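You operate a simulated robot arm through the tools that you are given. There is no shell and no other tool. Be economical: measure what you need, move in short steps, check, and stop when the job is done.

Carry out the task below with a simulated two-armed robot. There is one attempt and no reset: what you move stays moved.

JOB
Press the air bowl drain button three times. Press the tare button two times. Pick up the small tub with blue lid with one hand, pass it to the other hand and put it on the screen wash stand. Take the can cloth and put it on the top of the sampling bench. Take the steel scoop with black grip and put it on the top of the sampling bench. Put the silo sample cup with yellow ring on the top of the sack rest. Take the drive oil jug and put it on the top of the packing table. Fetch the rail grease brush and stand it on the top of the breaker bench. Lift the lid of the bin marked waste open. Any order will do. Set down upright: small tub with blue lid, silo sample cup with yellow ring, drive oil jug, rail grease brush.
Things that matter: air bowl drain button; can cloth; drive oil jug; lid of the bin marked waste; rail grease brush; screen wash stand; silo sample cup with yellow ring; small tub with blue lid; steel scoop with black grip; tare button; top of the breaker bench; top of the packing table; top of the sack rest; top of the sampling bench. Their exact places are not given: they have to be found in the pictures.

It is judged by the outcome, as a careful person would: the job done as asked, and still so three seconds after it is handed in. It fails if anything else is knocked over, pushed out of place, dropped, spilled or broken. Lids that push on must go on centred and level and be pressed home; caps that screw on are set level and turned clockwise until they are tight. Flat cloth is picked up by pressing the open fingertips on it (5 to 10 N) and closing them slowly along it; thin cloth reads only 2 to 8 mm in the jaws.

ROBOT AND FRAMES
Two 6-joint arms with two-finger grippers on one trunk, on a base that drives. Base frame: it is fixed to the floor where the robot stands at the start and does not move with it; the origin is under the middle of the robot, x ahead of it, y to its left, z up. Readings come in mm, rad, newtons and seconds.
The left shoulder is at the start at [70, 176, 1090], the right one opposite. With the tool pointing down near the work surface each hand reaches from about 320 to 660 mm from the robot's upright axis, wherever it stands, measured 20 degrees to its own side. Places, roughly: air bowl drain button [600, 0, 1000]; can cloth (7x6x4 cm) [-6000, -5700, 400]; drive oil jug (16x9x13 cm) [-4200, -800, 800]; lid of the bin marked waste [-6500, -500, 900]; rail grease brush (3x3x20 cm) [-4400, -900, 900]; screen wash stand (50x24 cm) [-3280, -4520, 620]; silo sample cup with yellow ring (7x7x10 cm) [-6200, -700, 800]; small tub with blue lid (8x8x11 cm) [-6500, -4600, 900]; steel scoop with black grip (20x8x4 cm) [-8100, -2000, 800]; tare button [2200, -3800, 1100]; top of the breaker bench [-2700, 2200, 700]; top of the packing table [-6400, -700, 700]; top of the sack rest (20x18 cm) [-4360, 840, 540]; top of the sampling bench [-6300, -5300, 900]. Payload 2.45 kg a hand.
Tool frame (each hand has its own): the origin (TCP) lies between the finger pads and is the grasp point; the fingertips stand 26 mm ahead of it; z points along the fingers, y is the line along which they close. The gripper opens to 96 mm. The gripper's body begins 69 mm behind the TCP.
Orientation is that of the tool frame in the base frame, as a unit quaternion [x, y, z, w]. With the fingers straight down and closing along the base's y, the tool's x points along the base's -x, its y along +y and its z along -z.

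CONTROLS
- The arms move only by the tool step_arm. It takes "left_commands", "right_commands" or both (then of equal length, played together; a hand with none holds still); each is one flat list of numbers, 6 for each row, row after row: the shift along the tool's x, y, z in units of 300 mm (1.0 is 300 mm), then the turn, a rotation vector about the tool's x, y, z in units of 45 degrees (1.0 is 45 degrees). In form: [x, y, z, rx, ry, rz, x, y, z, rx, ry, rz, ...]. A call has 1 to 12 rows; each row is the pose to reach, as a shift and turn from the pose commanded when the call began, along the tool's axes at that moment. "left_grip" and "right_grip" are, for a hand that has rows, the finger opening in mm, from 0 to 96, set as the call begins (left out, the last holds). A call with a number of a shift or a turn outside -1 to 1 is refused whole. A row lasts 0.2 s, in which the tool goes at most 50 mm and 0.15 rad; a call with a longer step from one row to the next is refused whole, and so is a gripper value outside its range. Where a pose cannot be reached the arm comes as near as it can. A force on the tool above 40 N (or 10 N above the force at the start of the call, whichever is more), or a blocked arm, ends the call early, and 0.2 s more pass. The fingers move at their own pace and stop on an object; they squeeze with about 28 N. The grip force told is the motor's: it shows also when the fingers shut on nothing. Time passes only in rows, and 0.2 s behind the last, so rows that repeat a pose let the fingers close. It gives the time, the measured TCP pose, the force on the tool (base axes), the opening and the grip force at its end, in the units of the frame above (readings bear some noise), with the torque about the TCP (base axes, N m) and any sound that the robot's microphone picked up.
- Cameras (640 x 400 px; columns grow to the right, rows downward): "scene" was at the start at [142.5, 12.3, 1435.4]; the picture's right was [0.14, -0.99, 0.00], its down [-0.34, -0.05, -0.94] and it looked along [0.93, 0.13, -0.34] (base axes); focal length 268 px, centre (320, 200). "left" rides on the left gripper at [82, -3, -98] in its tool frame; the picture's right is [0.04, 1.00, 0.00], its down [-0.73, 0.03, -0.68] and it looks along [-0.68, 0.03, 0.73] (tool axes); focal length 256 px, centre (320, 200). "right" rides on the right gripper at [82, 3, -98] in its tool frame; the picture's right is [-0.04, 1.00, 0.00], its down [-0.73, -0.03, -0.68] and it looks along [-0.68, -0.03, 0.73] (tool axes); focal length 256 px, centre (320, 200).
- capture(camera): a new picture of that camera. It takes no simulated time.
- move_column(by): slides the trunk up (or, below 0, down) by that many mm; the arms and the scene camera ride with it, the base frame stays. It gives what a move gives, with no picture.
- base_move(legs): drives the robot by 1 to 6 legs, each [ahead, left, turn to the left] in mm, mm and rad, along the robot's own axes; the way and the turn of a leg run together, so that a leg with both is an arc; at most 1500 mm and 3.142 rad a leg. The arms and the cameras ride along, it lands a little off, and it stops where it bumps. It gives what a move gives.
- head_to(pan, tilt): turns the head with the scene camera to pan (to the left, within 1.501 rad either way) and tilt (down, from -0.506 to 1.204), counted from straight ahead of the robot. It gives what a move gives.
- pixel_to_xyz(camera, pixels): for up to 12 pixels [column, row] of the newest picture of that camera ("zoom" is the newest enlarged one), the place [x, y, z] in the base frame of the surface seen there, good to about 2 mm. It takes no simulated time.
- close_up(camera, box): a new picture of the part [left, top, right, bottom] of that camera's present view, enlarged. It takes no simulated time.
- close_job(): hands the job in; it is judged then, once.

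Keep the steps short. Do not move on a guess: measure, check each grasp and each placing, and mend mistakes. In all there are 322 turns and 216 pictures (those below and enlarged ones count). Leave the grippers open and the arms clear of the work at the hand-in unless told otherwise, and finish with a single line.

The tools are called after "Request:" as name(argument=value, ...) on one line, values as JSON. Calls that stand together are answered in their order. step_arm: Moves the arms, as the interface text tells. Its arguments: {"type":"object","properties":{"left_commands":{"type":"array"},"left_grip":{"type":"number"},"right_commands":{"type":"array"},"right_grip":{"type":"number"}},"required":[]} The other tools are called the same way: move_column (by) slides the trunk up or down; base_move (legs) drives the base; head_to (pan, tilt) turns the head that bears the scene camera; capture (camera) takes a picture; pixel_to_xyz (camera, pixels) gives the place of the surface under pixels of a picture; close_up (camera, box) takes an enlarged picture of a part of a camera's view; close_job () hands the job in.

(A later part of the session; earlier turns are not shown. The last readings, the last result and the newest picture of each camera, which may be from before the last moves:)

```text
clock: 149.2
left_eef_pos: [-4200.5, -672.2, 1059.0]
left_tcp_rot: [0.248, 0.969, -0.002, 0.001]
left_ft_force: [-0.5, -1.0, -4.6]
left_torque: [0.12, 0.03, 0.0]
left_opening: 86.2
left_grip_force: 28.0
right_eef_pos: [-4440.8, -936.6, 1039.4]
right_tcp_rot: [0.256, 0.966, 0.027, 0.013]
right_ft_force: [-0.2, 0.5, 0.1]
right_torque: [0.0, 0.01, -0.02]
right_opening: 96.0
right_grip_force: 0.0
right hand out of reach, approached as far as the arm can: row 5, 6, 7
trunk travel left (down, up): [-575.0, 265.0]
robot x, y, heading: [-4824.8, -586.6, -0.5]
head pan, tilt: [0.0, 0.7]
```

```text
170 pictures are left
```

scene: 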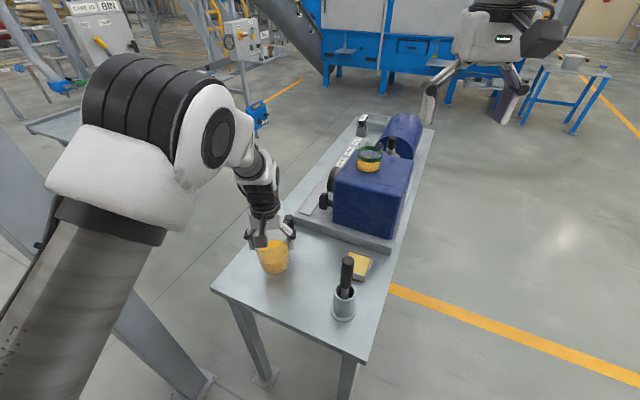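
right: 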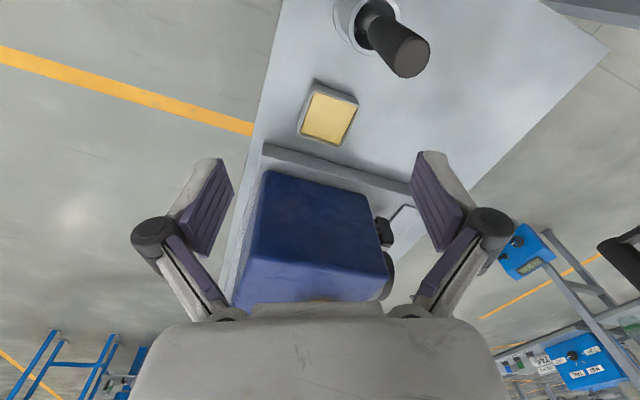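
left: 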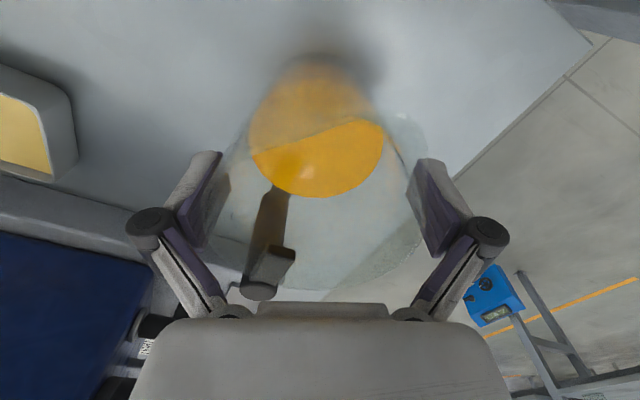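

The brush is too close to the centre line for the right hand. I'll pull the jug in a bit, back the base 60 mm and turn 20° left to put the brush to the right side.

Request:
step_arm(left_commands=[0.1, -0.05, -0.1, 0, 0, 0, 0.2, -0.1, -0.15, 0, 0, 0, 0.3, -0.15, -0.2, 0, 0, 0], right_commands=[0, -0.1, -0.08, 0, 0, 0, 0, -0.2, -0.15, 0, 0, 0, 0, -0.3, -0.15, 0, 0, 0])

Request:
base_move(legs=[[-60, 0, 0], [0, 0, 0.35]])

Request:
capture(camera="scene")

```text
clock: 150.0
left_eef_pos: [-4303.5, -670.9, 1121.8]
left_tcp_rot: [0.247, 0.969, 0.001, 0.0]
left_ft_force: [-0.6, -1.4, -4.3]
left_torque: [0.13, 0.08, -0.01]
left_opening: 86.3
left_grip_force: 28.1
right_eef_pos: [-4486.9, -1011.5, 1071.1]
right_tcp_rot: [0.245, 0.97, 0.001, -0.003]
right_ft_force: [-0.6, -0.1, 0.1]
right_torque: [0.05, -0.04, 0.0]
right_opening: 96.0
right_grip_force: 0.0
trunk travel left (down, up): [-575.0, 265.0]
robot x, y, heading: [-4820.1, -591.2, -0.499]
head pan, tilt: [0.0, 0.7]
```

```text
clock: 152.1
left_eef_pos: [-4359.0, -457.6, 1118.4]
left_tcp_rot: [0.075, 0.997, 0.0, 0.0]
left_ft_force: [0.6, 0.2, -3.6]
left_torque: [0.05, 0.08, 0.02]
left_opening: 86.4
left_grip_force: 28.0
right_eef_pos: [-4413.1, -839.0, 1073.4]
right_tcp_rot: [0.072, 0.997, 0.0, -0.004]
right_ft_force: [0.9, 1.0, 0.1]
right_torque: [-0.04, -0.04, 0.01]
right_opening: 96.0
right_grip_force: 0.1
trunk travel left (down, up): [-575.0, 265.0]
robot x, y, heading: [-4875.8, -556.2, -0.15]
head pan, tilt: [0.0, 0.7]
```

```text
169 pictures are left
```

scene: 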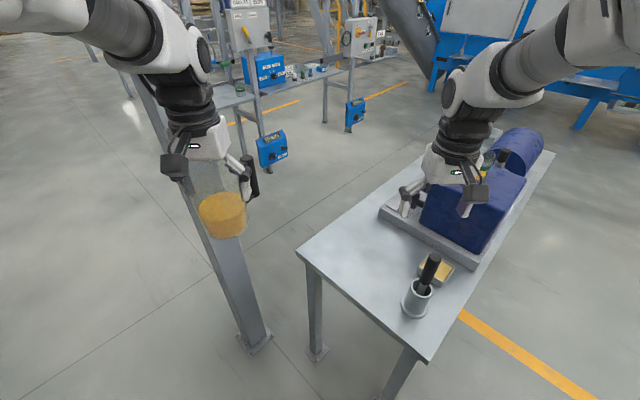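

Now align the right hand over the brush, 40 mm above its top.

Request:
step_arm(right_commands=[0.03, -0.045, 0.1, 0, 0, 0, 0.064, -0.09, 0.2, 0, 0, 0, 0.064, -0.09, 0.25, 0, 0, 0, 0.064, -0.09, 0.25, 0, 0, 0])

Request:
capture(camera="right")

Request:
pixel_to_xyz(camera="right", pixels=[[320, 100], [320, 120], [325, 80], [315, 140]])

```text
clock: 153.1
left_eef_pos: [-4358.0, -456.8, 1120.1]
left_tcp_rot: [0.075, 0.997, 0.0, 0.0]
left_ft_force: [0.7, -0.9, -4.1]
left_torque: [0.1, 0.11, 0.02]
left_opening: 86.1
left_grip_force: 28.4
right_eef_pos: [-4434.8, -863.0, 997.5]
right_tcp_rot: [0.072, 0.997, 0.001, -0.003]
right_ft_force: [0.2, 0.0, 0.0]
right_torque: [0.02, 0.03, -0.03]
right_opening: 96.0
right_grip_force: 0.1
trunk travel left (down, up): [-575.0, 265.0]
robot x, y, heading: [-4874.8, -556.3, -0.15]
head pan, tilt: [0.0, 0.7]
```

```text
168 pictures are left
```

right: 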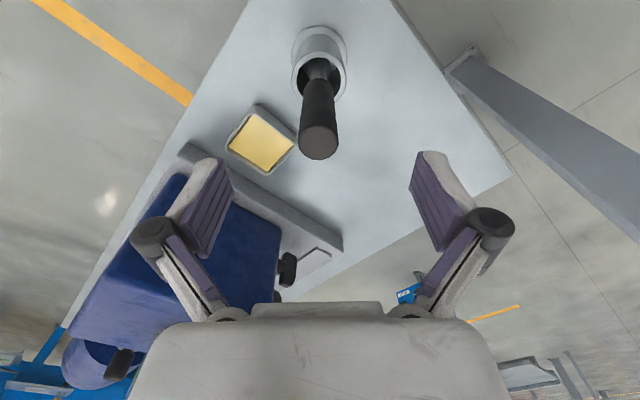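

```text
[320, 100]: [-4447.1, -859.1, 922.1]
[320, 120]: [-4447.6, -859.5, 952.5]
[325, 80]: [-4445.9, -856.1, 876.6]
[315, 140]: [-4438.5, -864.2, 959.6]
```

Brush is centred under the fingers. Descend 75 mm and close.

Request:
step_arm(right_commands=[0, 0, 0.08, 0, 0, 0, 0, 0, 0.16, 0, 0, 0, 0, 0, 0.25, 0, 0, 0, 0, 0, 0.25, 0, 0, 0])

Request:
step_arm(right_commands=[0, 0, 0, 0, 0, 0, 0, 0, 0, 0, 0, 0, 0, 0, 0, 0, 0, 0], right_grip=0)

Request:
step_arm(right_commands=[0, 0, -0.1, 0, 0, 0, 0, 0, -0.2, 0, 0, 0, 0, 0, -0.3, 0, 0, 0, 0, 0, -0.4, 0, 0, 0, 0, 0, -0.5, 0, 0, 0])

Request:
capture(camera="scene")

```text
clock: 154.1
left_eef_pos: [-4357.5, -457.0, 1119.7]
left_tcp_rot: [0.075, 0.997, -0.001, 0.001]
left_ft_force: [0.3, -0.7, -3.4]
left_torque: [0.01, 0.06, 0.02]
left_opening: 86.4
left_grip_force: 27.8
right_eef_pos: [-4435.8, -861.9, 922.2]
right_tcp_rot: [0.072, 0.997, 0.0, -0.004]
right_ft_force: [-0.5, -0.5, 0.3]
right_torque: [-0.02, 0.02, 0.02]
right_opening: 96.0
right_grip_force: 0.2
trunk travel left (down, up): [-575.0, 265.0]
robot x, y, heading: [-4877.6, -560.0, -0.144]
head pan, tilt: [0.0, 0.7]
```

```text
clock: 154.9
left_eef_pos: [-4358.7, -456.2, 1119.2]
left_tcp_rot: [0.075, 0.997, 0.0, 0.0]
left_ft_force: [0.2, -0.2, -3.5]
left_torque: [0.05, 0.1, -0.02]
left_opening: 86.3
left_grip_force: 27.8
right_eef_pos: [-4436.9, -861.3, 923.6]
right_tcp_rot: [0.073, 0.997, 0.0, -0.002]
right_ft_force: [1.8, -0.1, 7.0]
right_torque: [-0.06, -0.21, 0.01]
right_opening: 24.2
right_grip_force: 28.2
trunk travel left (down, up): [-575.0, 265.0]
robot x, y, heading: [-4876.4, -557.1, -0.149]
head pan, tilt: [0.0, 0.7]
```

```text
clock: 156.1
left_eef_pos: [-4359.2, -458.4, 1119.7]
left_tcp_rot: [0.075, 0.997, -0.001, 0.0]
left_ft_force: [0.3, 0.4, -3.7]
left_torque: [0.06, 0.07, -0.02]
left_opening: 86.0
left_grip_force: 28.3
right_eef_pos: [-4435.2, -861.6, 1073.6]
right_tcp_rot: [0.073, 0.997, 0.0, -0.003]
right_ft_force: [0.1, 0.0, -0.7]
right_torque: [0.02, 0.01, -0.03]
right_opening: 23.7
right_grip_force: 28.5
trunk travel left (down, up): [-575.0, 265.0]
robot x, y, heading: [-4875.9, -559.4, -0.143]
head pan, tilt: [0.0, 0.7]
```

```text
167 pictures are left
```

scene: 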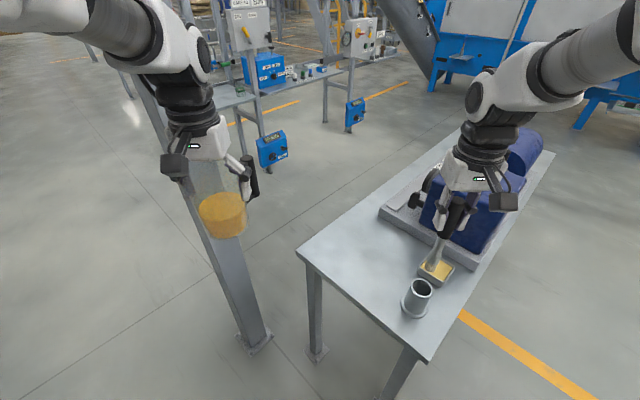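

Brush is out of the pot and held. Raise it another 100 mm and inspect the held brush's lower end.

Request:
step_arm(right_commands=[0, 0, -0.12, 0, 0, 0, 0, 0, -0.24, 0, 0, 0, 0, 0, -0.36, 0, 0, 0])

Request:
close_up(camera="scene", box=[400, 120, 540, 280])

```text
clock: 156.9
left_eef_pos: [-4358.2, -458.0, 1121.4]
left_tcp_rot: [0.074, 0.997, -0.001, 0.0]
left_ft_force: [1.0, 0.3, -3.4]
left_torque: [0.05, 0.07, 0.01]
left_opening: 86.5
left_grip_force: 28.1
right_eef_pos: [-4435.5, -863.2, 1179.9]
right_tcp_rot: [0.073, 0.997, 0.001, -0.004]
right_ft_force: [-0.2, 0.3, -0.5]
right_torque: [0.0, -0.01, 0.05]
right_opening: 23.8
right_grip_force: 28.1
trunk travel left (down, up): [-575.0, 265.0]
robot x, y, heading: [-4877.3, -553.7, -0.146]
head pan, tilt: [0.0, 0.7]
```

```text
2.50 times, centred on (470, 200) of scene
```

zoom: 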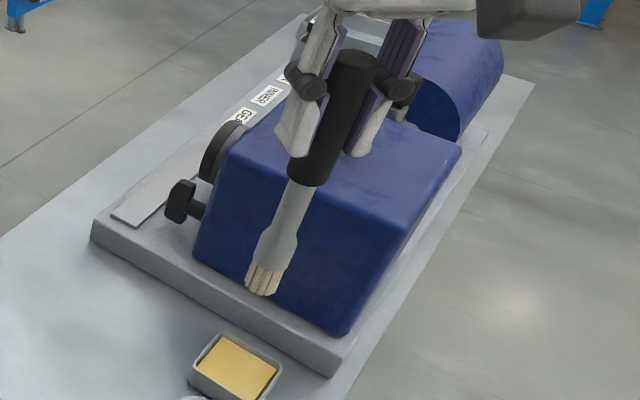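

Request:
pixel_to_xyz(camera="zoom", pixels=[[262, 288], [258, 275], [268, 260], [280, 235], [350, 62], [325, 150]])

Request:
head_to(pan=-1.5, tilt=0.3)

Request:
capture(camera="scene")

```text
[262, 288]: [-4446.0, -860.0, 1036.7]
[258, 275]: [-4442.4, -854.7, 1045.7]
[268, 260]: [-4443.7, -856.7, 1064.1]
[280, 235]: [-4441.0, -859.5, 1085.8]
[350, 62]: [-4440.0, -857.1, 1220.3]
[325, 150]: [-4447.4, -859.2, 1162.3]
```

```text
clock: 158.5
left_eef_pos: [-4358.6, -458.0, 1120.5]
left_tcp_rot: [0.075, 0.997, 0.0, 0.0]
left_ft_force: [-0.5, 0.4, -3.7]
left_torque: [0.03, 0.1, -0.01]
left_opening: 86.4
left_grip_force: 27.9
right_eef_pos: [-4433.7, -864.2, 1180.3]
right_tcp_rot: [0.072, 0.997, 0.001, -0.003]
right_ft_force: [-0.5, 0.0, -0.4]
right_torque: [-0.03, 0.01, 0.01]
right_opening: 24.0
right_grip_force: 27.8
trunk travel left (down, up): [-575.0, 265.0]
robot x, y, heading: [-4875.4, -558.1, -0.15]
head pan, tilt: [-1.499, 0.3]
```

```text
165 pictures are left
```

scene: 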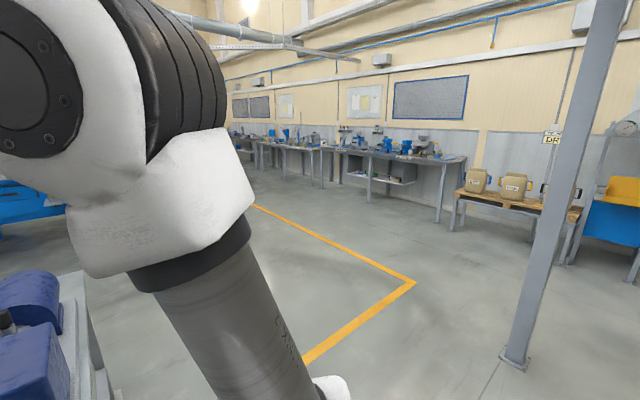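

Brush bottom is 144 mm below the TCP. I'll turn clockwise to face west with both items and look at the packing table.

Request:
base_move(legs=[[0, 0, -2.99]])

Request:
head_to(pan=0, tilt=0.3)

Request:
capture(camera="scene")

```text
clock: 165.8
left_eef_pos: [-5366.1, -755.6, 1119.0]
left_tcp_rot: [1.0, 0.022, 0.0, -0.001]
left_ft_force: [-0.7, 0.4, -4.4]
left_torque: [-0.03, -0.1, 0.02]
left_opening: 86.1
left_grip_force: 28.4
right_eef_pos: [-5368.8, -344.3, 1181.0]
right_tcp_rot: [1.0, 0.024, 0.004, -0.001]
right_ft_force: [-1.0, -0.2, -1.1]
right_torque: [-0.01, 0.03, -0.01]
right_opening: 23.9
right_grip_force: 28.5
trunk travel left (down, up): [-575.0, 265.0]
robot x, y, heading: [-4877.3, -559.5, -3.098]
head pan, tilt: [-1.499, 0.3]
```

```text
clock: 167.4
left_eef_pos: [-5366.9, -756.6, 1119.2]
left_tcp_rot: [1.0, 0.021, 0.0, 0.0]
left_ft_force: [-0.1, -0.8, -4.1]
left_torque: [-0.02, -0.09, 0.02]
left_opening: 86.1
left_grip_force: 28.0
right_eef_pos: [-5370.0, -344.1, 1180.3]
right_tcp_rot: [1.0, 0.024, 0.003, 0.0]
right_ft_force: [0.2, 0.4, -0.6]
right_torque: [0.02, -0.01, 0.01]
right_opening: 23.6
right_grip_force: 27.7
trunk travel left (down, up): [-575.0, 265.0]
robot x, y, heading: [-4876.3, -559.9, -3.101]
head pan, tilt: [0.0, 0.3]
```

```text
164 pictures are left
```

scene: 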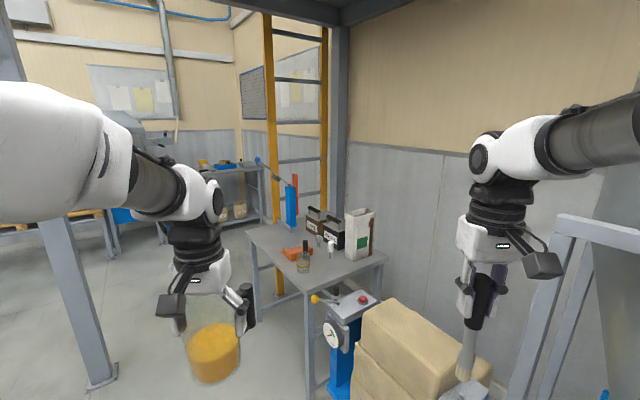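

Packing table ahead. Enlarging it.

Request:
close_up(camera="scene", box=[235, 170, 405, 310])

Request:
pixel_to_xyz(camera="zoom", pixels=[[260, 335], [150, 255], [350, 250], [415, 240], [240, 320], [70, 250], [310, 130], [395, 170], [330, 380], [560, 350], [450, 320], [320, 270]])

```text
2.86 times, centred on (320, 240) of scene
```

zoom: 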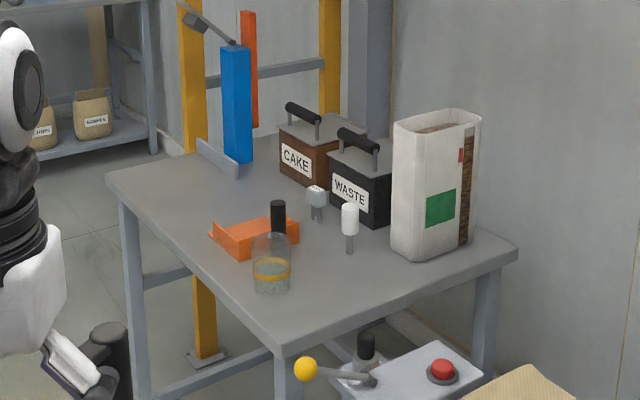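

```text
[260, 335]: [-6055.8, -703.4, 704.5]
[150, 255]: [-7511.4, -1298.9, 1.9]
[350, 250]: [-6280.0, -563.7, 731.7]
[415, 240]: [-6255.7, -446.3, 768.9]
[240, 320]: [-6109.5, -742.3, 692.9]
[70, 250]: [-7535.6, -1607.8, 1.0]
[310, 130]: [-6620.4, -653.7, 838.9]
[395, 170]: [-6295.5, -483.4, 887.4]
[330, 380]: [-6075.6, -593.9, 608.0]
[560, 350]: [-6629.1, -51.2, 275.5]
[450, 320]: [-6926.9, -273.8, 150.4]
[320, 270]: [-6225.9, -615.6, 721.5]
```

Request:
pixel_to_xyz(camera="zoom", pixels=[[115, 182], [268, 340], [505, 248], [200, 260], [380, 300], [270, 250], [255, 275], [290, 275], [272, 232], [355, 195], [345, 140], [375, 165]])

Request:
pixel_to_xyz(camera="scene", pixels=[[312, 298], [343, 330], [105, 385], [360, 298], [200, 340], [380, 330], [335, 345]])

```text
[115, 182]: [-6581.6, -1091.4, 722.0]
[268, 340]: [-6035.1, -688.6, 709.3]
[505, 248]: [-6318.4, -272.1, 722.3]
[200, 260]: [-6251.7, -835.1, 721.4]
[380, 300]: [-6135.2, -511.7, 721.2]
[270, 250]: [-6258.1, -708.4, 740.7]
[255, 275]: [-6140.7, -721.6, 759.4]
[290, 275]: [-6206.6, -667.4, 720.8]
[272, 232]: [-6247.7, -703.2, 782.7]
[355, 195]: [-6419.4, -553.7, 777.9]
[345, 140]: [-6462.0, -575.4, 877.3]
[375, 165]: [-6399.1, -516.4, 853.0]
```

```text
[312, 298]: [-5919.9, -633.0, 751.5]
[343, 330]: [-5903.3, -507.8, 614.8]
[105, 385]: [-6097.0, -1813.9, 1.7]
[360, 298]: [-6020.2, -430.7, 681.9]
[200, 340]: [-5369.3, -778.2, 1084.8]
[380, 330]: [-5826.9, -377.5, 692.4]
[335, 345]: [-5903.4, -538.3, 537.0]
```

Table corners: near (-6035,-690), left (-6582,-1091), right (-6318,-272). I'll approach its SE long edge: robot to (-6082,-1133), heading 2.204. First the transit and turn.

Request:
base_move(legs=[[597, 549, 0], [0, 0, -0.978], [330, 500, 0]])

Request:
head_to(pan=0, tilt=0.7)

Request:
capture(camera="scene")

```text
clock: 177.2
left_eef_pos: [-6475.8, -871.9, 1119.7]
left_tcp_rot: [0.892, -0.453, 0.0, 0.0]
left_ft_force: [-0.7, 0.5, -2.8]
left_torque: [-0.12, -0.02, 0.0]
left_opening: 85.7
left_grip_force: 27.8
right_eef_pos: [-6134.9, -642.0, 1180.4]
right_tcp_rot: [0.893, -0.45, 0.003, 0.001]
right_ft_force: [0.5, -0.2, -0.5]
right_torque: [0.02, 0.0, 0.01]
right_opening: 23.6
right_grip_force: 28.2
trunk travel left (down, up): [-575.0, 265.0]
robot x, y, heading: [-6041.0, -1168.9, 2.205]
head pan, tilt: [0.0, 0.3]
```

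```text
clock: 178.1
left_eef_pos: [-6477.4, -872.8, 1119.5]
left_tcp_rot: [0.892, -0.453, 0.0, 0.0]
left_ft_force: [-0.9, 0.0, -3.5]
left_torque: [-0.09, -0.01, 0.0]
left_opening: 86.1
left_grip_force: 28.5
right_eef_pos: [-6135.4, -640.5, 1181.1]
right_tcp_rot: [0.893, -0.45, 0.003, 0.002]
right_ft_force: [-0.2, -0.9, -0.8]
right_torque: [-0.01, -0.01, 0.03]
right_opening: 23.8
right_grip_force: 28.0
trunk travel left (down, up): [-575.0, 265.0]
robot x, y, heading: [-6039.7, -1169.3, 2.201]
head pan, tilt: [0.0, 0.7]
```

```text
162 pictures are left
```

scene: 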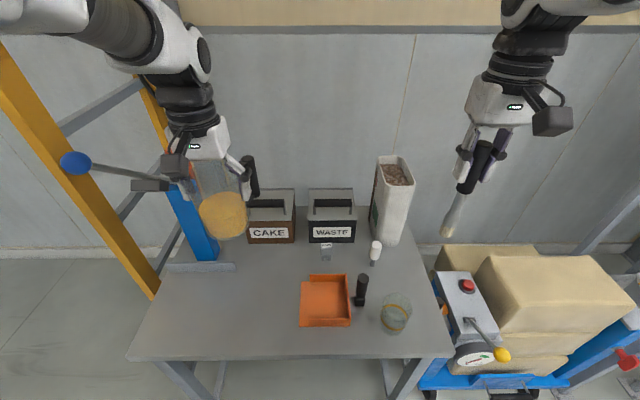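

Clear view. Measuring the free spot for the jug (235,310), bins, cup, and the lever near my left hand.

Request:
pixel_to_xyz(camera="scene", pixels=[[235, 310], [200, 330], [270, 330], [200, 265], [200, 240], [75, 162], [330, 235], [331, 213], [320, 190], [395, 310], [270, 232], [301, 320]])

Request:
close_up(camera="scene", box=[230, 170, 430, 340])

```text
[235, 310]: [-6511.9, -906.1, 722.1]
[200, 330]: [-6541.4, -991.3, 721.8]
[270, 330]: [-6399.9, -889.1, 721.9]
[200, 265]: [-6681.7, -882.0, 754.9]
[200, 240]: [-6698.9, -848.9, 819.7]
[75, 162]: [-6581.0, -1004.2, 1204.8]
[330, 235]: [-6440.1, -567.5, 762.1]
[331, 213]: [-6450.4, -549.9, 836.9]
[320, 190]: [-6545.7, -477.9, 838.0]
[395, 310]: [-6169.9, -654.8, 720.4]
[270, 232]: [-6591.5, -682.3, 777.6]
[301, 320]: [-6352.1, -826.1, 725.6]
```

```text
2.35 times, centred on (330, 255) of scene
```

zoom: 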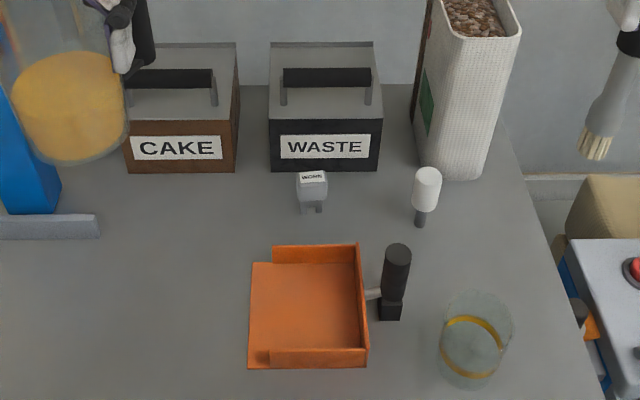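

The lever knob at (-6581,-1004,1205) is 160 mm left of my hand; to keep the forearm away from it I'll shift the base 150 mm right and extend the left arm back over the spot.

Request:
base_move(legs=[[0, -150, 0]])

Request:
step_arm(left_commands=[0.02, 0.1, 0, 0, 0, 0, 0.04, 0.2, 0, 0, 0, 0, 0.05, 0.3, 0, 0, 0, 0, 0.05, 0.4, 0, 0, 0, 0, 0.05, 0.45, 0, 0, 0, 0])

Request:
head_to(pan=0.3, tilt=0.5)

Request:
capture(camera="scene")

```text
clock: 179.4
left_eef_pos: [-6357.1, -783.2, 1119.4]
left_tcp_rot: [0.892, -0.453, 0.0, -0.001]
left_ft_force: [-0.4, -0.3, -3.8]
left_torque: [-0.1, -0.02, 0.02]
left_opening: 86.0
left_grip_force: 28.0
right_eef_pos: [-6015.2, -553.3, 1180.9]
right_tcp_rot: [0.893, -0.45, 0.003, 0.0]
right_ft_force: [-0.5, 0.1, -0.5]
right_torque: [-0.02, -0.01, 0.02]
right_opening: 23.4
right_grip_force: 28.2
trunk travel left (down, up): [-575.0, 265.0]
robot x, y, heading: [-5918.1, -1079.3, 2.207]
head pan, tilt: [0.0, 0.7]
```

```text
clock: 180.6
left_eef_pos: [-6456.2, -876.7, 1120.5]
left_tcp_rot: [0.892, -0.453, 0.0, 0.0]
left_ft_force: [-0.4, -0.6, -4.1]
left_torque: [-0.14, -0.01, 0.02]
left_opening: 86.0
left_grip_force: 28.0
right_eef_pos: [-6014.8, -552.2, 1181.4]
right_tcp_rot: [0.893, -0.45, 0.003, 0.002]
right_ft_force: [-0.4, 0.6, -0.5]
right_torque: [0.02, -0.01, 0.0]
right_opening: 23.1
right_grip_force: 28.2
trunk travel left (down, up): [-575.0, 265.0]
robot x, y, heading: [-5920.5, -1079.3, 2.202]
head pan, tilt: [0.0, 0.7]
```

```text
clock: 181.4
left_eef_pos: [-6456.9, -875.6, 1120.1]
left_tcp_rot: [0.892, -0.453, 0.001, -0.001]
left_ft_force: [-1.5, 0.6, -3.5]
left_torque: [-0.12, 0.0, 0.0]
left_opening: 86.2
left_grip_force: 28.2
right_eef_pos: [-6012.4, -552.4, 1179.6]
right_tcp_rot: [0.893, -0.45, 0.003, 0.001]
right_ft_force: [-0.7, 0.3, -1.0]
right_torque: [0.0, -0.05, -0.02]
right_opening: 23.4
right_grip_force: 28.3
trunk travel left (down, up): [-575.0, 265.0]
robot x, y, heading: [-5921.3, -1083.8, 2.203]
head pan, tilt: [0.3, 0.499]
```

```text
160 pictures are left
```

scene: 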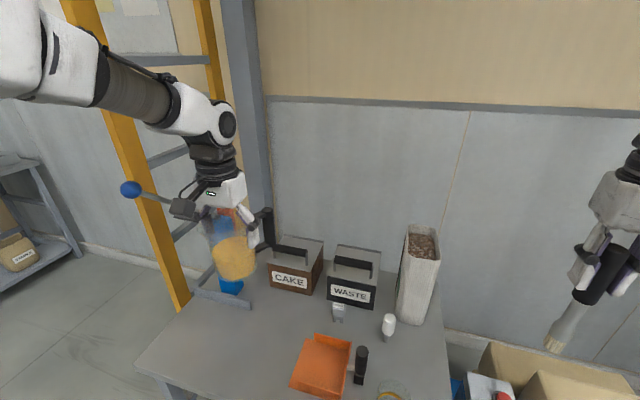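

Knob stays ~175 mm left of the arm's plane. Lowering the jug 285 mm.

Request:
step_arm(left_commands=[0, 0, 0.16, 0, 0, 0, 0, 0, 0.32, 0, 0, 0, 0, 0, 0.48, 0, 0, 0, 0, 0, 0.64, 0, 0, 0, 0, 0, 0.8, 0, 0, 0, 0, 0, 0.95, 0, 0, 0])

Request:
capture(camera="scene")

```text
clock: 182.8
left_eef_pos: [-6456.1, -873.6, 832.9]
left_tcp_rot: [0.892, -0.453, 0.001, 0.0]
left_ft_force: [0.1, 0.4, -3.9]
left_torque: [-0.12, -0.04, -0.01]
left_opening: 86.1
left_grip_force: 28.0
right_eef_pos: [-6015.4, -551.8, 1180.6]
right_tcp_rot: [0.893, -0.45, 0.003, 0.002]
right_ft_force: [0.6, -0.5, -0.8]
right_torque: [-0.01, -0.01, -0.01]
right_opening: 23.4
right_grip_force: 28.0
trunk travel left (down, up): [-575.0, 265.0]
robot x, y, heading: [-5919.8, -1082.7, 2.204]
head pan, tilt: [0.3, 0.499]
```

```text
159 pictures are left
```

scene: 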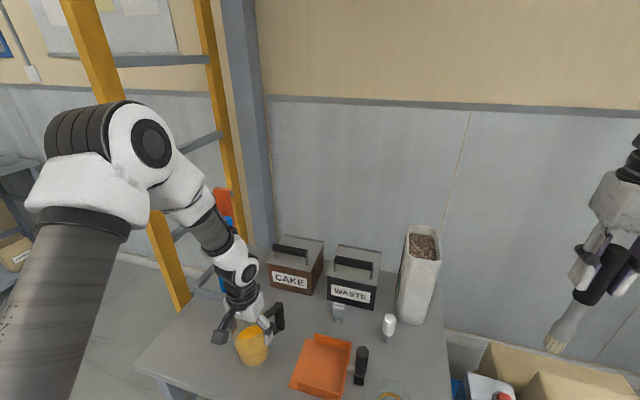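

Jug hovers ~23 mm above the table. Lower slowly to contact.

Request:
step_arm(left_commands=[0, 0, 0.03, 0, 0, 0, 0, 0, 0.055, 0, 0, 0, 0, 0, 0.068, 0, 0, 0, 0, 0, 0.075, 0, 0, 0])

```text
clock: 183.8
left_eef_pos: [-6456.6, -876.1, 812.7]
left_tcp_rot: [0.892, -0.453, 0.0, -0.001]
left_ft_force: [0.5, 0.1, -4.6]
left_torque: [-0.13, 0.0, -0.01]
left_opening: 86.0
left_grip_force: 28.4
right_eef_pos: [-6014.4, -551.5, 1180.3]
right_tcp_rot: [0.893, -0.45, 0.003, 0.001]
right_ft_force: [-0.2, 0.2, -0.7]
right_torque: [-0.01, 0.02, 0.01]
right_opening: 23.4
right_grip_force: 28.0
trunk travel left (down, up): [-575.0, 265.0]
robot x, y, heading: [-5917.9, -1080.6, 2.201]
head pan, tilt: [0.3, 0.499]
```

Request:
step_arm(left_commands=[0, 0, 0.008, 0, 0, 0, 0, 0, 0.014, 0, 0, 0, 0, 0, 0.018, 0, 0, 0])

```text
clock: 184.6
left_eef_pos: [-6456.0, -876.1, 807.8]
left_tcp_rot: [0.892, -0.452, -0.001, 0.0]
left_ft_force: [-2.4, -1.8, 14.7]
left_torque: [0.08, 0.06, 0.21]
left_opening: 86.5
left_grip_force: 28.2
right_eef_pos: [-6012.5, -553.6, 1181.1]
right_tcp_rot: [0.893, -0.45, 0.003, 0.001]
right_ft_force: [0.2, -0.6, -1.0]
right_torque: [-0.02, -0.04, -0.02]
right_opening: 23.5
right_grip_force: 28.1
trunk travel left (down, up): [-575.0, 265.0]
robot x, y, heading: [-5919.6, -1078.8, 2.204]
head pan, tilt: [0.3, 0.499]
```

Contact (15 N up). Ease up 1.5 mm, open, and rise straight.

Request:
step_arm(left_commands=[0, 0, -0.005, 0, 0, 0, 0, 0, -0.005, 0, 0, 0])

Request:
step_arm(left_commands=[0, 0, 0, 0, 0, 0, 0, 0, 0, 0, 0, 0, 0, 0, 0, 0, 0, 0], left_grip=96)

Request:
capture(camera="left")

```text
clock: 185.2
left_eef_pos: [-6454.8, -875.5, 808.3]
left_tcp_rot: [0.892, -0.453, 0.0, 0.001]
left_ft_force: [0.8, 1.7, 1.1]
left_torque: [0.12, -0.01, -0.06]
left_opening: 85.6
left_grip_force: 28.6
right_eef_pos: [-6013.2, -552.8, 1180.7]
right_tcp_rot: [0.893, -0.45, 0.002, 0.002]
right_ft_force: [-0.4, 0.1, 0.0]
right_torque: [0.0, 0.0, 0.0]
right_opening: 23.5
right_grip_force: 27.6
trunk travel left (down, up): [-575.0, 265.0]
robot x, y, heading: [-5917.9, -1078.7, 2.205]
head pan, tilt: [0.3, 0.499]
```

```text
clock: 186.0
left_eef_pos: [-6456.7, -875.9, 807.9]
left_tcp_rot: [0.892, -0.453, 0.001, 0.0]
left_ft_force: [0.5, 0.0, 0.3]
left_torque: [0.03, 0.0, -0.02]
left_opening: 96.1
left_grip_force: 0.2
right_eef_pos: [-6014.9, -552.3, 1181.5]
right_tcp_rot: [0.893, -0.451, 0.003, 0.001]
right_ft_force: [0.4, 0.3, 0.4]
right_torque: [0.0, 0.01, 0.01]
right_opening: 23.6
right_grip_force: 27.5
trunk travel left (down, up): [-575.0, 265.0]
robot x, y, heading: [-5919.6, -1084.4, 2.201]
head pan, tilt: [0.3, 0.499]
```

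```text
158 pictures are left
```

left: 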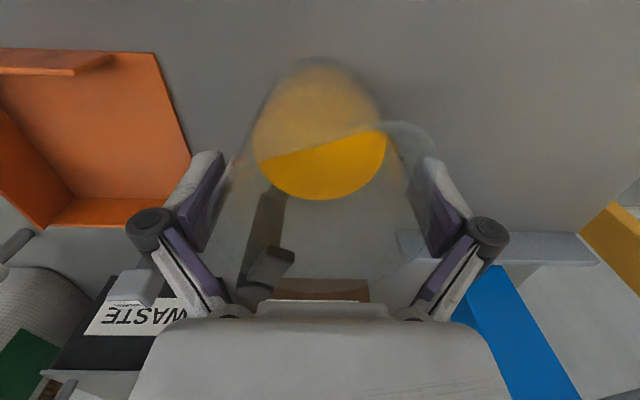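

Clear on both sides. Rise straight up.

Request:
step_arm(left_commands=[0, 0, -0.08, 0, 0, 0, 0, 0, -0.2, 0, 0, 0, 0, 0, -0.35, 0, 0, 0, 0, 0, -0.5, 0, 0, 0, 0, 0, -0.65, 0, 0, 0, 0, 0, -0.8, 0, 0, 0])

Request:
head_to(pan=0, tilt=0.7)

Request:
capture(camera="scene")

```text
clock: 187.4
left_eef_pos: [-6455.2, -879.0, 1048.9]
left_tcp_rot: [0.892, -0.453, 0.0, -0.002]
left_ft_force: [-0.6, -0.5, -0.3]
left_torque: [0.01, -0.01, -0.02]
left_opening: 96.0
left_grip_force: 0.0
right_eef_pos: [-6012.6, -553.5, 1180.5]
right_tcp_rot: [0.893, -0.45, 0.002, 0.001]
right_ft_force: [0.5, 0.5, 0.0]
right_torque: [0.01, 0.02, 0.01]
right_opening: 23.6
right_grip_force: 27.5
trunk travel left (down, up): [-575.0, 265.0]
robot x, y, heading: [-5919.5, -1082.4, 2.2]
head pan, tilt: [0.3, 0.499]
```

```text
clock: 188.2
left_eef_pos: [-6456.0, -879.3, 1049.1]
left_tcp_rot: [0.892, -0.453, 0.0, 0.0]
left_ft_force: [0.9, -0.4, -0.2]
left_torque: [0.0, -0.01, 0.0]
left_opening: 95.9
left_grip_force: 0.2
right_eef_pos: [-6014.3, -552.5, 1179.0]
right_tcp_rot: [0.893, -0.45, 0.003, 0.001]
right_ft_force: [0.2, -1.0, 0.1]
right_torque: [0.0, 0.0, -0.05]
right_opening: 23.5
right_grip_force: 27.8
trunk travel left (down, up): [-575.0, 265.0]
robot x, y, heading: [-5920.5, -1076.1, 2.204]
head pan, tilt: [0.0, 0.7]
```

```text
157 pictures are left
```

scene: 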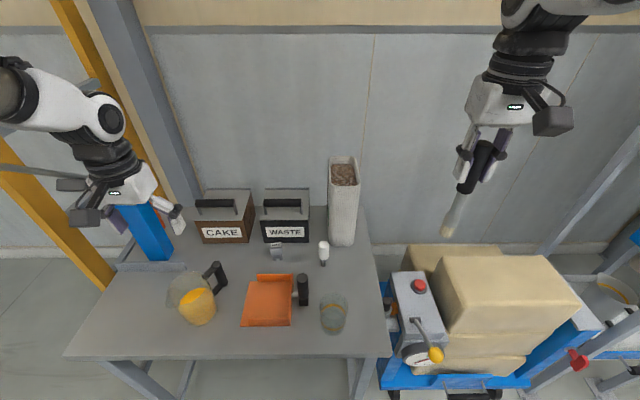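

Jug stands upright. Now a close look at the WASTE bin lid and handle.

Request:
close_up(camera="scene", box=[240, 170, 340, 260])

Request:
pixel_to_xyz(camera="zoom", pixels=[[150, 90], [295, 85], [430, 85], [160, 130], [420, 130], [290, 190], [290, 235], [150, 235], [440, 230], [160, 30], [430, 30], [290, 130]])

```text
4.44 times, centred on (290, 215) of scene
```

zoom: 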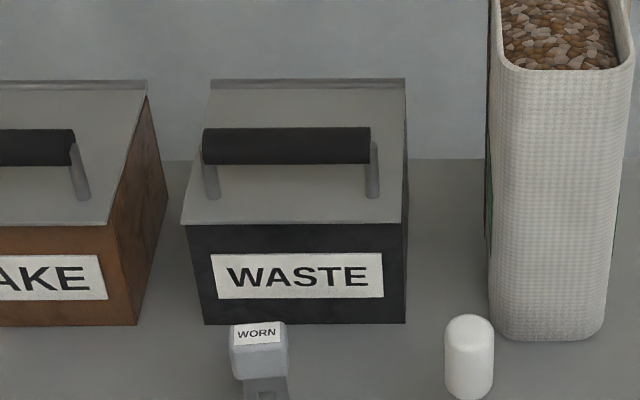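

```text
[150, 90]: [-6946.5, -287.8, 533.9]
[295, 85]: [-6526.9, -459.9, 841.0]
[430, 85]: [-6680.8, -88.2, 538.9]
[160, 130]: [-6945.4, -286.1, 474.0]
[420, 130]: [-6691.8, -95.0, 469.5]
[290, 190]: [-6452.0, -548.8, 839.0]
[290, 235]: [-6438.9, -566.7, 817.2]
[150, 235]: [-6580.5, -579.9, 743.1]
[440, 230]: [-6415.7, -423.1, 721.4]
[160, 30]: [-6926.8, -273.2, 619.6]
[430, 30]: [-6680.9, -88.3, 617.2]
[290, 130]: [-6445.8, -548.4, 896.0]
```

The bar handle sits near the front of the lid; hinge strip at the back. More points on the bar and the hinge.

Request:
pixel_to_xyz(camera="zoom", pixels=[[290, 140], [290, 147], [290, 155], [290, 161], [215, 147], [360, 147], [210, 195], [373, 195], [305, 80], [305, 90], [240, 222], [350, 222]])

```text
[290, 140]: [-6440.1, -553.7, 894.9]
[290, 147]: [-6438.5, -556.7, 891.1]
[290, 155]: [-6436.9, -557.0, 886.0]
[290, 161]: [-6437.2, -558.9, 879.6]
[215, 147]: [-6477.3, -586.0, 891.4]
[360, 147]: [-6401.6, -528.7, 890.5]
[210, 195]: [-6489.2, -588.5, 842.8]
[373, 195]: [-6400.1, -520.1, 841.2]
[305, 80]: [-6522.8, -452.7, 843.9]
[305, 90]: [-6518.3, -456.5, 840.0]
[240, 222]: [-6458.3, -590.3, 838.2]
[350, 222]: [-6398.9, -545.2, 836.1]
```

The bar is ~740 mm ahead of the axis – too far for tool-down. Let me look down to see how close the base is to the table edge.

Request:
head_to(pan=0, tilt=1.2)

Request:
capture(camera="scene")

```text
clock: 189.2
left_eef_pos: [-6458.0, -879.4, 1048.5]
left_tcp_rot: [0.892, -0.453, 0.001, -0.001]
left_ft_force: [0.2, -0.1, 0.1]
left_torque: [-0.02, 0.0, -0.01]
left_opening: 96.1
left_grip_force: 0.1
right_eef_pos: [-6014.5, -552.6, 1181.8]
right_tcp_rot: [0.893, -0.45, 0.003, 0.002]
right_ft_force: [0.9, -0.7, -1.2]
right_torque: [-0.01, -0.02, 0.01]
right_opening: 23.4
right_grip_force: 28.1
trunk travel left (down, up): [-575.0, 265.0]
robot x, y, heading: [-5921.1, -1080.0, 2.209]
head pan, tilt: [0.0, 1.201]
```

```text
155 pictures are left
```

scene: 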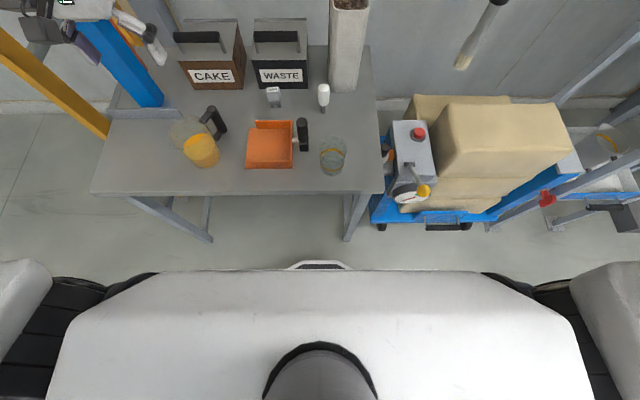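

Request:
pixel_to_xyz(camera="scene", pixels=[[320, 263], [320, 270], [320, 280], [320, 330], [240, 193], [348, 235], [320, 250], [300, 265]])

```text
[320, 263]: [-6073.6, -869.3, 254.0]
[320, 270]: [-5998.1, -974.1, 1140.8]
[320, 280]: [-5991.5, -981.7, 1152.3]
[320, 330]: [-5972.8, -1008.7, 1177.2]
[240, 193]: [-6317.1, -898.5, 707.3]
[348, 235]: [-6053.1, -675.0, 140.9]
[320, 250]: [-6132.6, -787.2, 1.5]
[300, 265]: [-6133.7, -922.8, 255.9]
```

The base front is 260 mm ahead of the axis (low), torso only 131 mm. I can advance ~100 mm. First measuring the table leg positions.

Request:
pixel_to_xyz(camera="scene", pixels=[[210, 240], [175, 220], [347, 240], [355, 215], [208, 210], [140, 203]])

```text
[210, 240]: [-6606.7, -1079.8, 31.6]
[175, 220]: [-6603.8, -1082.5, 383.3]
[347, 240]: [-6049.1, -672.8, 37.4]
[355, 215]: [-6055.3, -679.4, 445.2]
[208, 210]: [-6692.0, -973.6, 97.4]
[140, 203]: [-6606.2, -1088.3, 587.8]
```

Legs are at the corners, so I'll stay outside the table but advance 95 mm. First swing the left hand right and start turning it 90° so the fingers close front-to-back across the bar.

Request:
step_arm(left_commands=[0, -0.11, 0, 0, 0, 0.17, 0, -0.22, 0, 0, 0, 0.34, 0, -0.33, 0, 0, 0, 0.5, 0, -0.44, 0, 0, 0, 0.67, 0, -0.55, 0, 0, 0, 0.84, 0, -0.667, 0, 0, 0, 1])

Request:
step_arm(left_commands=[0, 0, 0, 0, 0, 0.17, 0, 0, 0, 0, 0, 0.34, 0, 0, 0, 0, 0, 0.5, 0, 0, 0, 0, 0, 0.67, 0, 0, 0, 0, 0, 0.84, 0, 0, 0, 0, 0, 1])

Request:
base_move(legs=[[95, 0, 0]])

Request:
head_to(pan=0, tilt=0.8)

Request:
capture(camera="scene")

```text
clock: 190.6
left_eef_pos: [-6309.6, -761.3, 1058.6]
left_tcp_rot: [-0.657, 0.754, 0.001, 0.028]
left_ft_force: [0.6, 1.0, 0.2]
left_torque: [-0.03, -0.03, -0.01]
left_opening: 95.8
left_grip_force: 0.0
left hand out of reach, approached as far as the arm can: row 6
right_eef_pos: [-6015.8, -553.3, 1180.0]
right_tcp_rot: [0.893, -0.449, 0.002, 0.0]
right_ft_force: [0.7, 0.0, -0.7]
right_torque: [-0.01, -0.04, 0.0]
right_opening: 23.3
right_grip_force: 28.0
trunk travel left (down, up): [-575.0, 265.0]
robot x, y, heading: [-5920.1, -1078.8, 2.2]
head pan, tilt: [0.0, 1.201]
```

```text
clock: 192.0
left_eef_pos: [-6309.4, -761.6, 1056.6]
left_tcp_rot: [-0.316, 0.948, 0.008, 0.024]
left_ft_force: [0.3, 0.7, 0.7]
left_torque: [-0.02, 0.01, -0.02]
left_opening: 96.1
left_grip_force: 0.1
right_eef_pos: [-6013.5, -553.0, 1180.7]
right_tcp_rot: [0.893, -0.45, 0.002, 0.002]
right_ft_force: [0.0, -0.4, 0.2]
right_torque: [-0.01, -0.03, 0.02]
right_opening: 23.3
right_grip_force: 28.0
trunk travel left (down, up): [-575.0, 265.0]
robot x, y, heading: [-5913.1, -1083.7, 2.207]
head pan, tilt: [0.0, 1.201]
```

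```text
clock: 193.1
left_eef_pos: [-6365.9, -685.0, 1057.5]
left_tcp_rot: [-0.319, 0.948, 0.008, 0.025]
left_ft_force: [-0.6, -0.5, 0.6]
left_torque: [-0.06, -0.03, -0.01]
left_opening: 95.9
left_grip_force: 0.0
right_eef_pos: [-6068.7, -477.0, 1180.4]
right_tcp_rot: [0.893, -0.45, 0.004, 0.001]
right_ft_force: [-0.4, -0.2, -0.3]
right_torque: [-0.03, -0.02, 0.01]
right_opening: 23.5
right_grip_force: 28.4
trunk travel left (down, up): [-575.0, 265.0]
robot x, y, heading: [-5970.0, -1005.7, 2.203]
head pan, tilt: [0.0, 1.201]
```

```text
clock: 193.9
left_eef_pos: [-6365.6, -685.5, 1057.3]
left_tcp_rot: [-0.318, 0.948, 0.009, 0.027]
left_ft_force: [-0.1, 0.0, 0.0]
left_torque: [-0.03, 0.0, -0.04]
left_opening: 95.8
left_grip_force: 0.0
right_eef_pos: [-6069.4, -477.0, 1181.1]
right_tcp_rot: [0.893, -0.45, 0.003, 0.002]
right_ft_force: [0.5, 0.2, -0.9]
right_torque: [0.01, 0.03, -0.03]
right_opening: 23.5
right_grip_force: 27.7
trunk travel left (down, up): [-575.0, 265.0]
robot x, y, heading: [-5973.6, -1007.8, 2.202]
head pan, tilt: [0.0, 0.799]
```

```text
154 pictures are left
```

scene: 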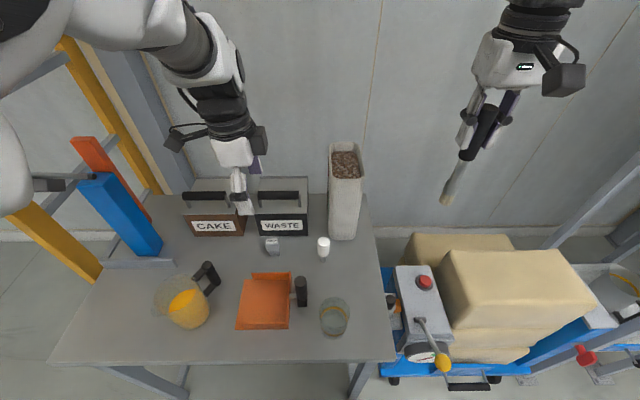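

Fingers now close along the robot's heading. Move over the bar, 75 mm above it.

Request:
step_arm(left_commands=[-0.007, 0.13, 0.06, 0, 0.02, 0, -0.014, 0.26, 0.12, 0, 0.04, 0, -0.021, 0.39, 0.2, 0, 0.06, 0, -0.028, 0.522, 0.3, 0, 0.072, 0, -0.028, 0.522, 0.3, 0, 0.072, 0], left_grip=60)

Request:
capture(camera="left")

Request:
close_up(camera="scene", box=[180, 110, 360, 260])

```text
clock: 195.2
left_eef_pos: [-6449.4, -552.6, 968.4]
left_tcp_rot: [-0.319, 0.948, 0.0, -0.003]
left_ft_force: [0.1, 0.6, -0.4]
left_torque: [0.01, -0.01, 0.01]
left_opening: 60.0
left_grip_force: 0.0
right_eef_pos: [-6067.8, -478.0, 1180.6]
right_tcp_rot: [0.893, -0.45, 0.002, 0.001]
right_ft_force: [-0.6, 0.2, -0.6]
right_torque: [0.0, 0.01, -0.01]
right_opening: 23.3
right_grip_force: 28.1
trunk travel left (down, up): [-575.0, 265.0]
robot x, y, heading: [-5973.5, -1004.6, 2.206]
head pan, tilt: [0.0, 0.799]
```

```text
153 pictures are left
```

left: 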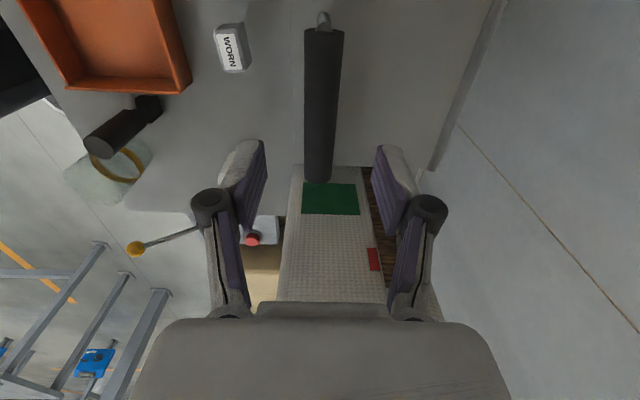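

```text
2.67 times, centred on (270, 185) of scene
```

zoom: 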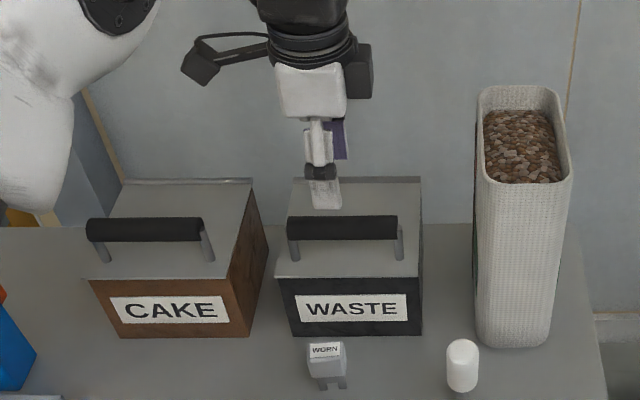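

Bar is centred between the fingers (column 322). Descend 82 mm and close on it.

Request:
step_arm(left_commands=[-0.03, 0.005, 0.09, 0, 0, 0, -0.03, 0.005, 0.18, 0, 0, 0, -0.03, 0.005, 0.27, 0, 0, 0, -0.03, 0.005, 0.27, 0, 0, 0])

Request:
step_arm(left_commands=[0, 0, 0, 0, 0, 0, 0, 0, 0, 0, 0, 0, 0, 0, 0, 0, 0, 0], left_grip=0)

```text
clock: 196.2
left_eef_pos: [-6442.4, -546.1, 885.6]
left_tcp_rot: [-0.32, 0.948, -0.001, -0.002]
left_ft_force: [0.3, 0.0, 0.4]
left_torque: [0.0, 0.02, -0.01]
left_opening: 60.1
left_grip_force: 0.0
right_eef_pos: [-6069.6, -475.6, 1180.8]
right_tcp_rot: [0.893, -0.45, 0.003, 0.002]
right_ft_force: [0.8, 0.4, -0.3]
right_torque: [-0.02, 0.05, 0.01]
right_opening: 23.6
right_grip_force: 28.5
trunk travel left (down, up): [-575.0, 265.0]
robot x, y, heading: [-5979.6, -1005.4, 2.203]
head pan, tilt: [0.0, 0.799]
```

```text
clock: 196.9
left_eef_pos: [-6443.7, -547.1, 888.4]
left_tcp_rot: [-0.318, 0.948, 0.0, -0.002]
left_ft_force: [2.9, -3.7, 2.9]
left_torque: [-0.09, -0.01, -0.37]
left_opening: 23.8
left_grip_force: 44.9
right_eef_pos: [-6068.5, -476.6, 1180.6]
right_tcp_rot: [0.893, -0.45, 0.003, 0.001]
right_ft_force: [-0.7, 0.3, -0.8]
right_torque: [0.01, -0.02, 0.03]
right_opening: 23.4
right_grip_force: 28.4
trunk travel left (down, up): [-575.0, 265.0]
robot x, y, heading: [-5974.8, -1004.4, 2.204]
head pan, tilt: [0.0, 0.799]
```

Gripped (24 mm). Lifting along the hinge arc to about 30°.

Request:
step_arm(left_commands=[0, 0.013, -0.035, 0, 0, 0, 0, 0.032, -0.069, 0, 0, 0, 0, 0.052, -0.102, 0, 0, 0, 0, 0.075, -0.132, 0, 0, 0, 0, 0.1, -0.161, 0, 0, 0, 0, 0.128, -0.187, 0, 0, 0])

Request:
capture(camera="scene")

```text
clock: 198.3
left_eef_pos: [-6465.0, -516.8, 945.4]
left_tcp_rot: [-0.319, 0.948, 0.001, -0.002]
left_ft_force: [9.3, -14.5, 13.1]
left_torque: [-0.13, -1.01, -0.5]
left_opening: 23.9
left_grip_force: 44.6
right_eef_pos: [-6066.2, -480.1, 1182.0]
right_tcp_rot: [0.893, -0.45, 0.001, 0.001]
right_ft_force: [-0.4, -0.5, -0.6]
right_torque: [-0.02, -0.01, -0.01]
right_opening: 23.5
right_grip_force: 27.9
trunk travel left (down, up): [-575.0, 265.0]
robot x, y, heading: [-5977.1, -1008.5, 2.2]
head pan, tilt: [0.0, 0.799]
```

```text
151 pictures are left
```

scene: 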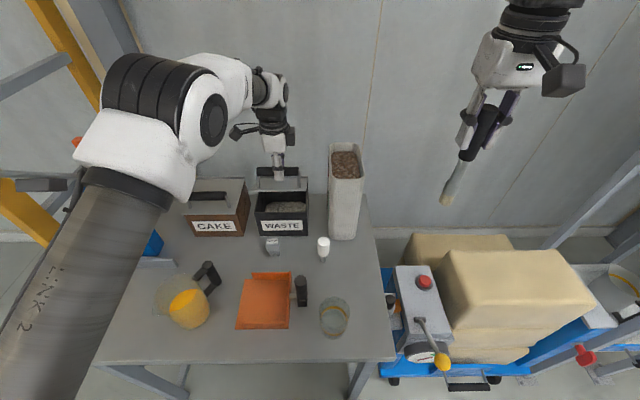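

Lid is opening. Forces say slightly less forward, a bit more up. Continue toward 60° with a gentle forward pitch of the hand.

Request:
step_arm(left_commands=[0, 0.03, -0.035, -0.08, 0, 0, 0, 0.065, -0.06, -0.17, 0, 0, 0, 0.09, -0.078, -0.25, 0, 0, 0, 0.127, -0.095, -0.33, 0, 0, 0, 0.167, -0.11, -0.42, 0, 0, 0, 0.19, -0.115, -0.5, 0, 0])

Request:
capture(camera="scene")

```text
clock: 199.8
left_eef_pos: [-6501.3, -470.2, 978.9]
left_tcp_rot: [-0.312, 0.93, 0.184, -0.064]
left_ft_force: [5.4, -3.4, -1.9]
left_torque: [-0.58, -0.69, -0.24]
left_opening: 24.2
left_grip_force: 44.8
right_eef_pos: [-6068.7, -477.2, 1181.2]
right_tcp_rot: [0.893, -0.45, 0.001, 0.001]
right_ft_force: [0.0, 0.5, -0.7]
right_torque: [0.0, -0.01, -0.01]
right_opening: 23.4
right_grip_force: 28.4
trunk travel left (down, up): [-575.0, 265.0]
robot x, y, heading: [-5975.9, -1005.4, 2.202]
head pan, tilt: [0.0, 0.799]
```

```text
150 pictures are left
```

scene: 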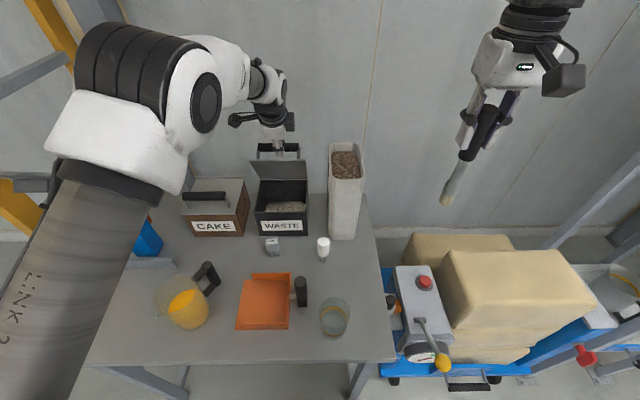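

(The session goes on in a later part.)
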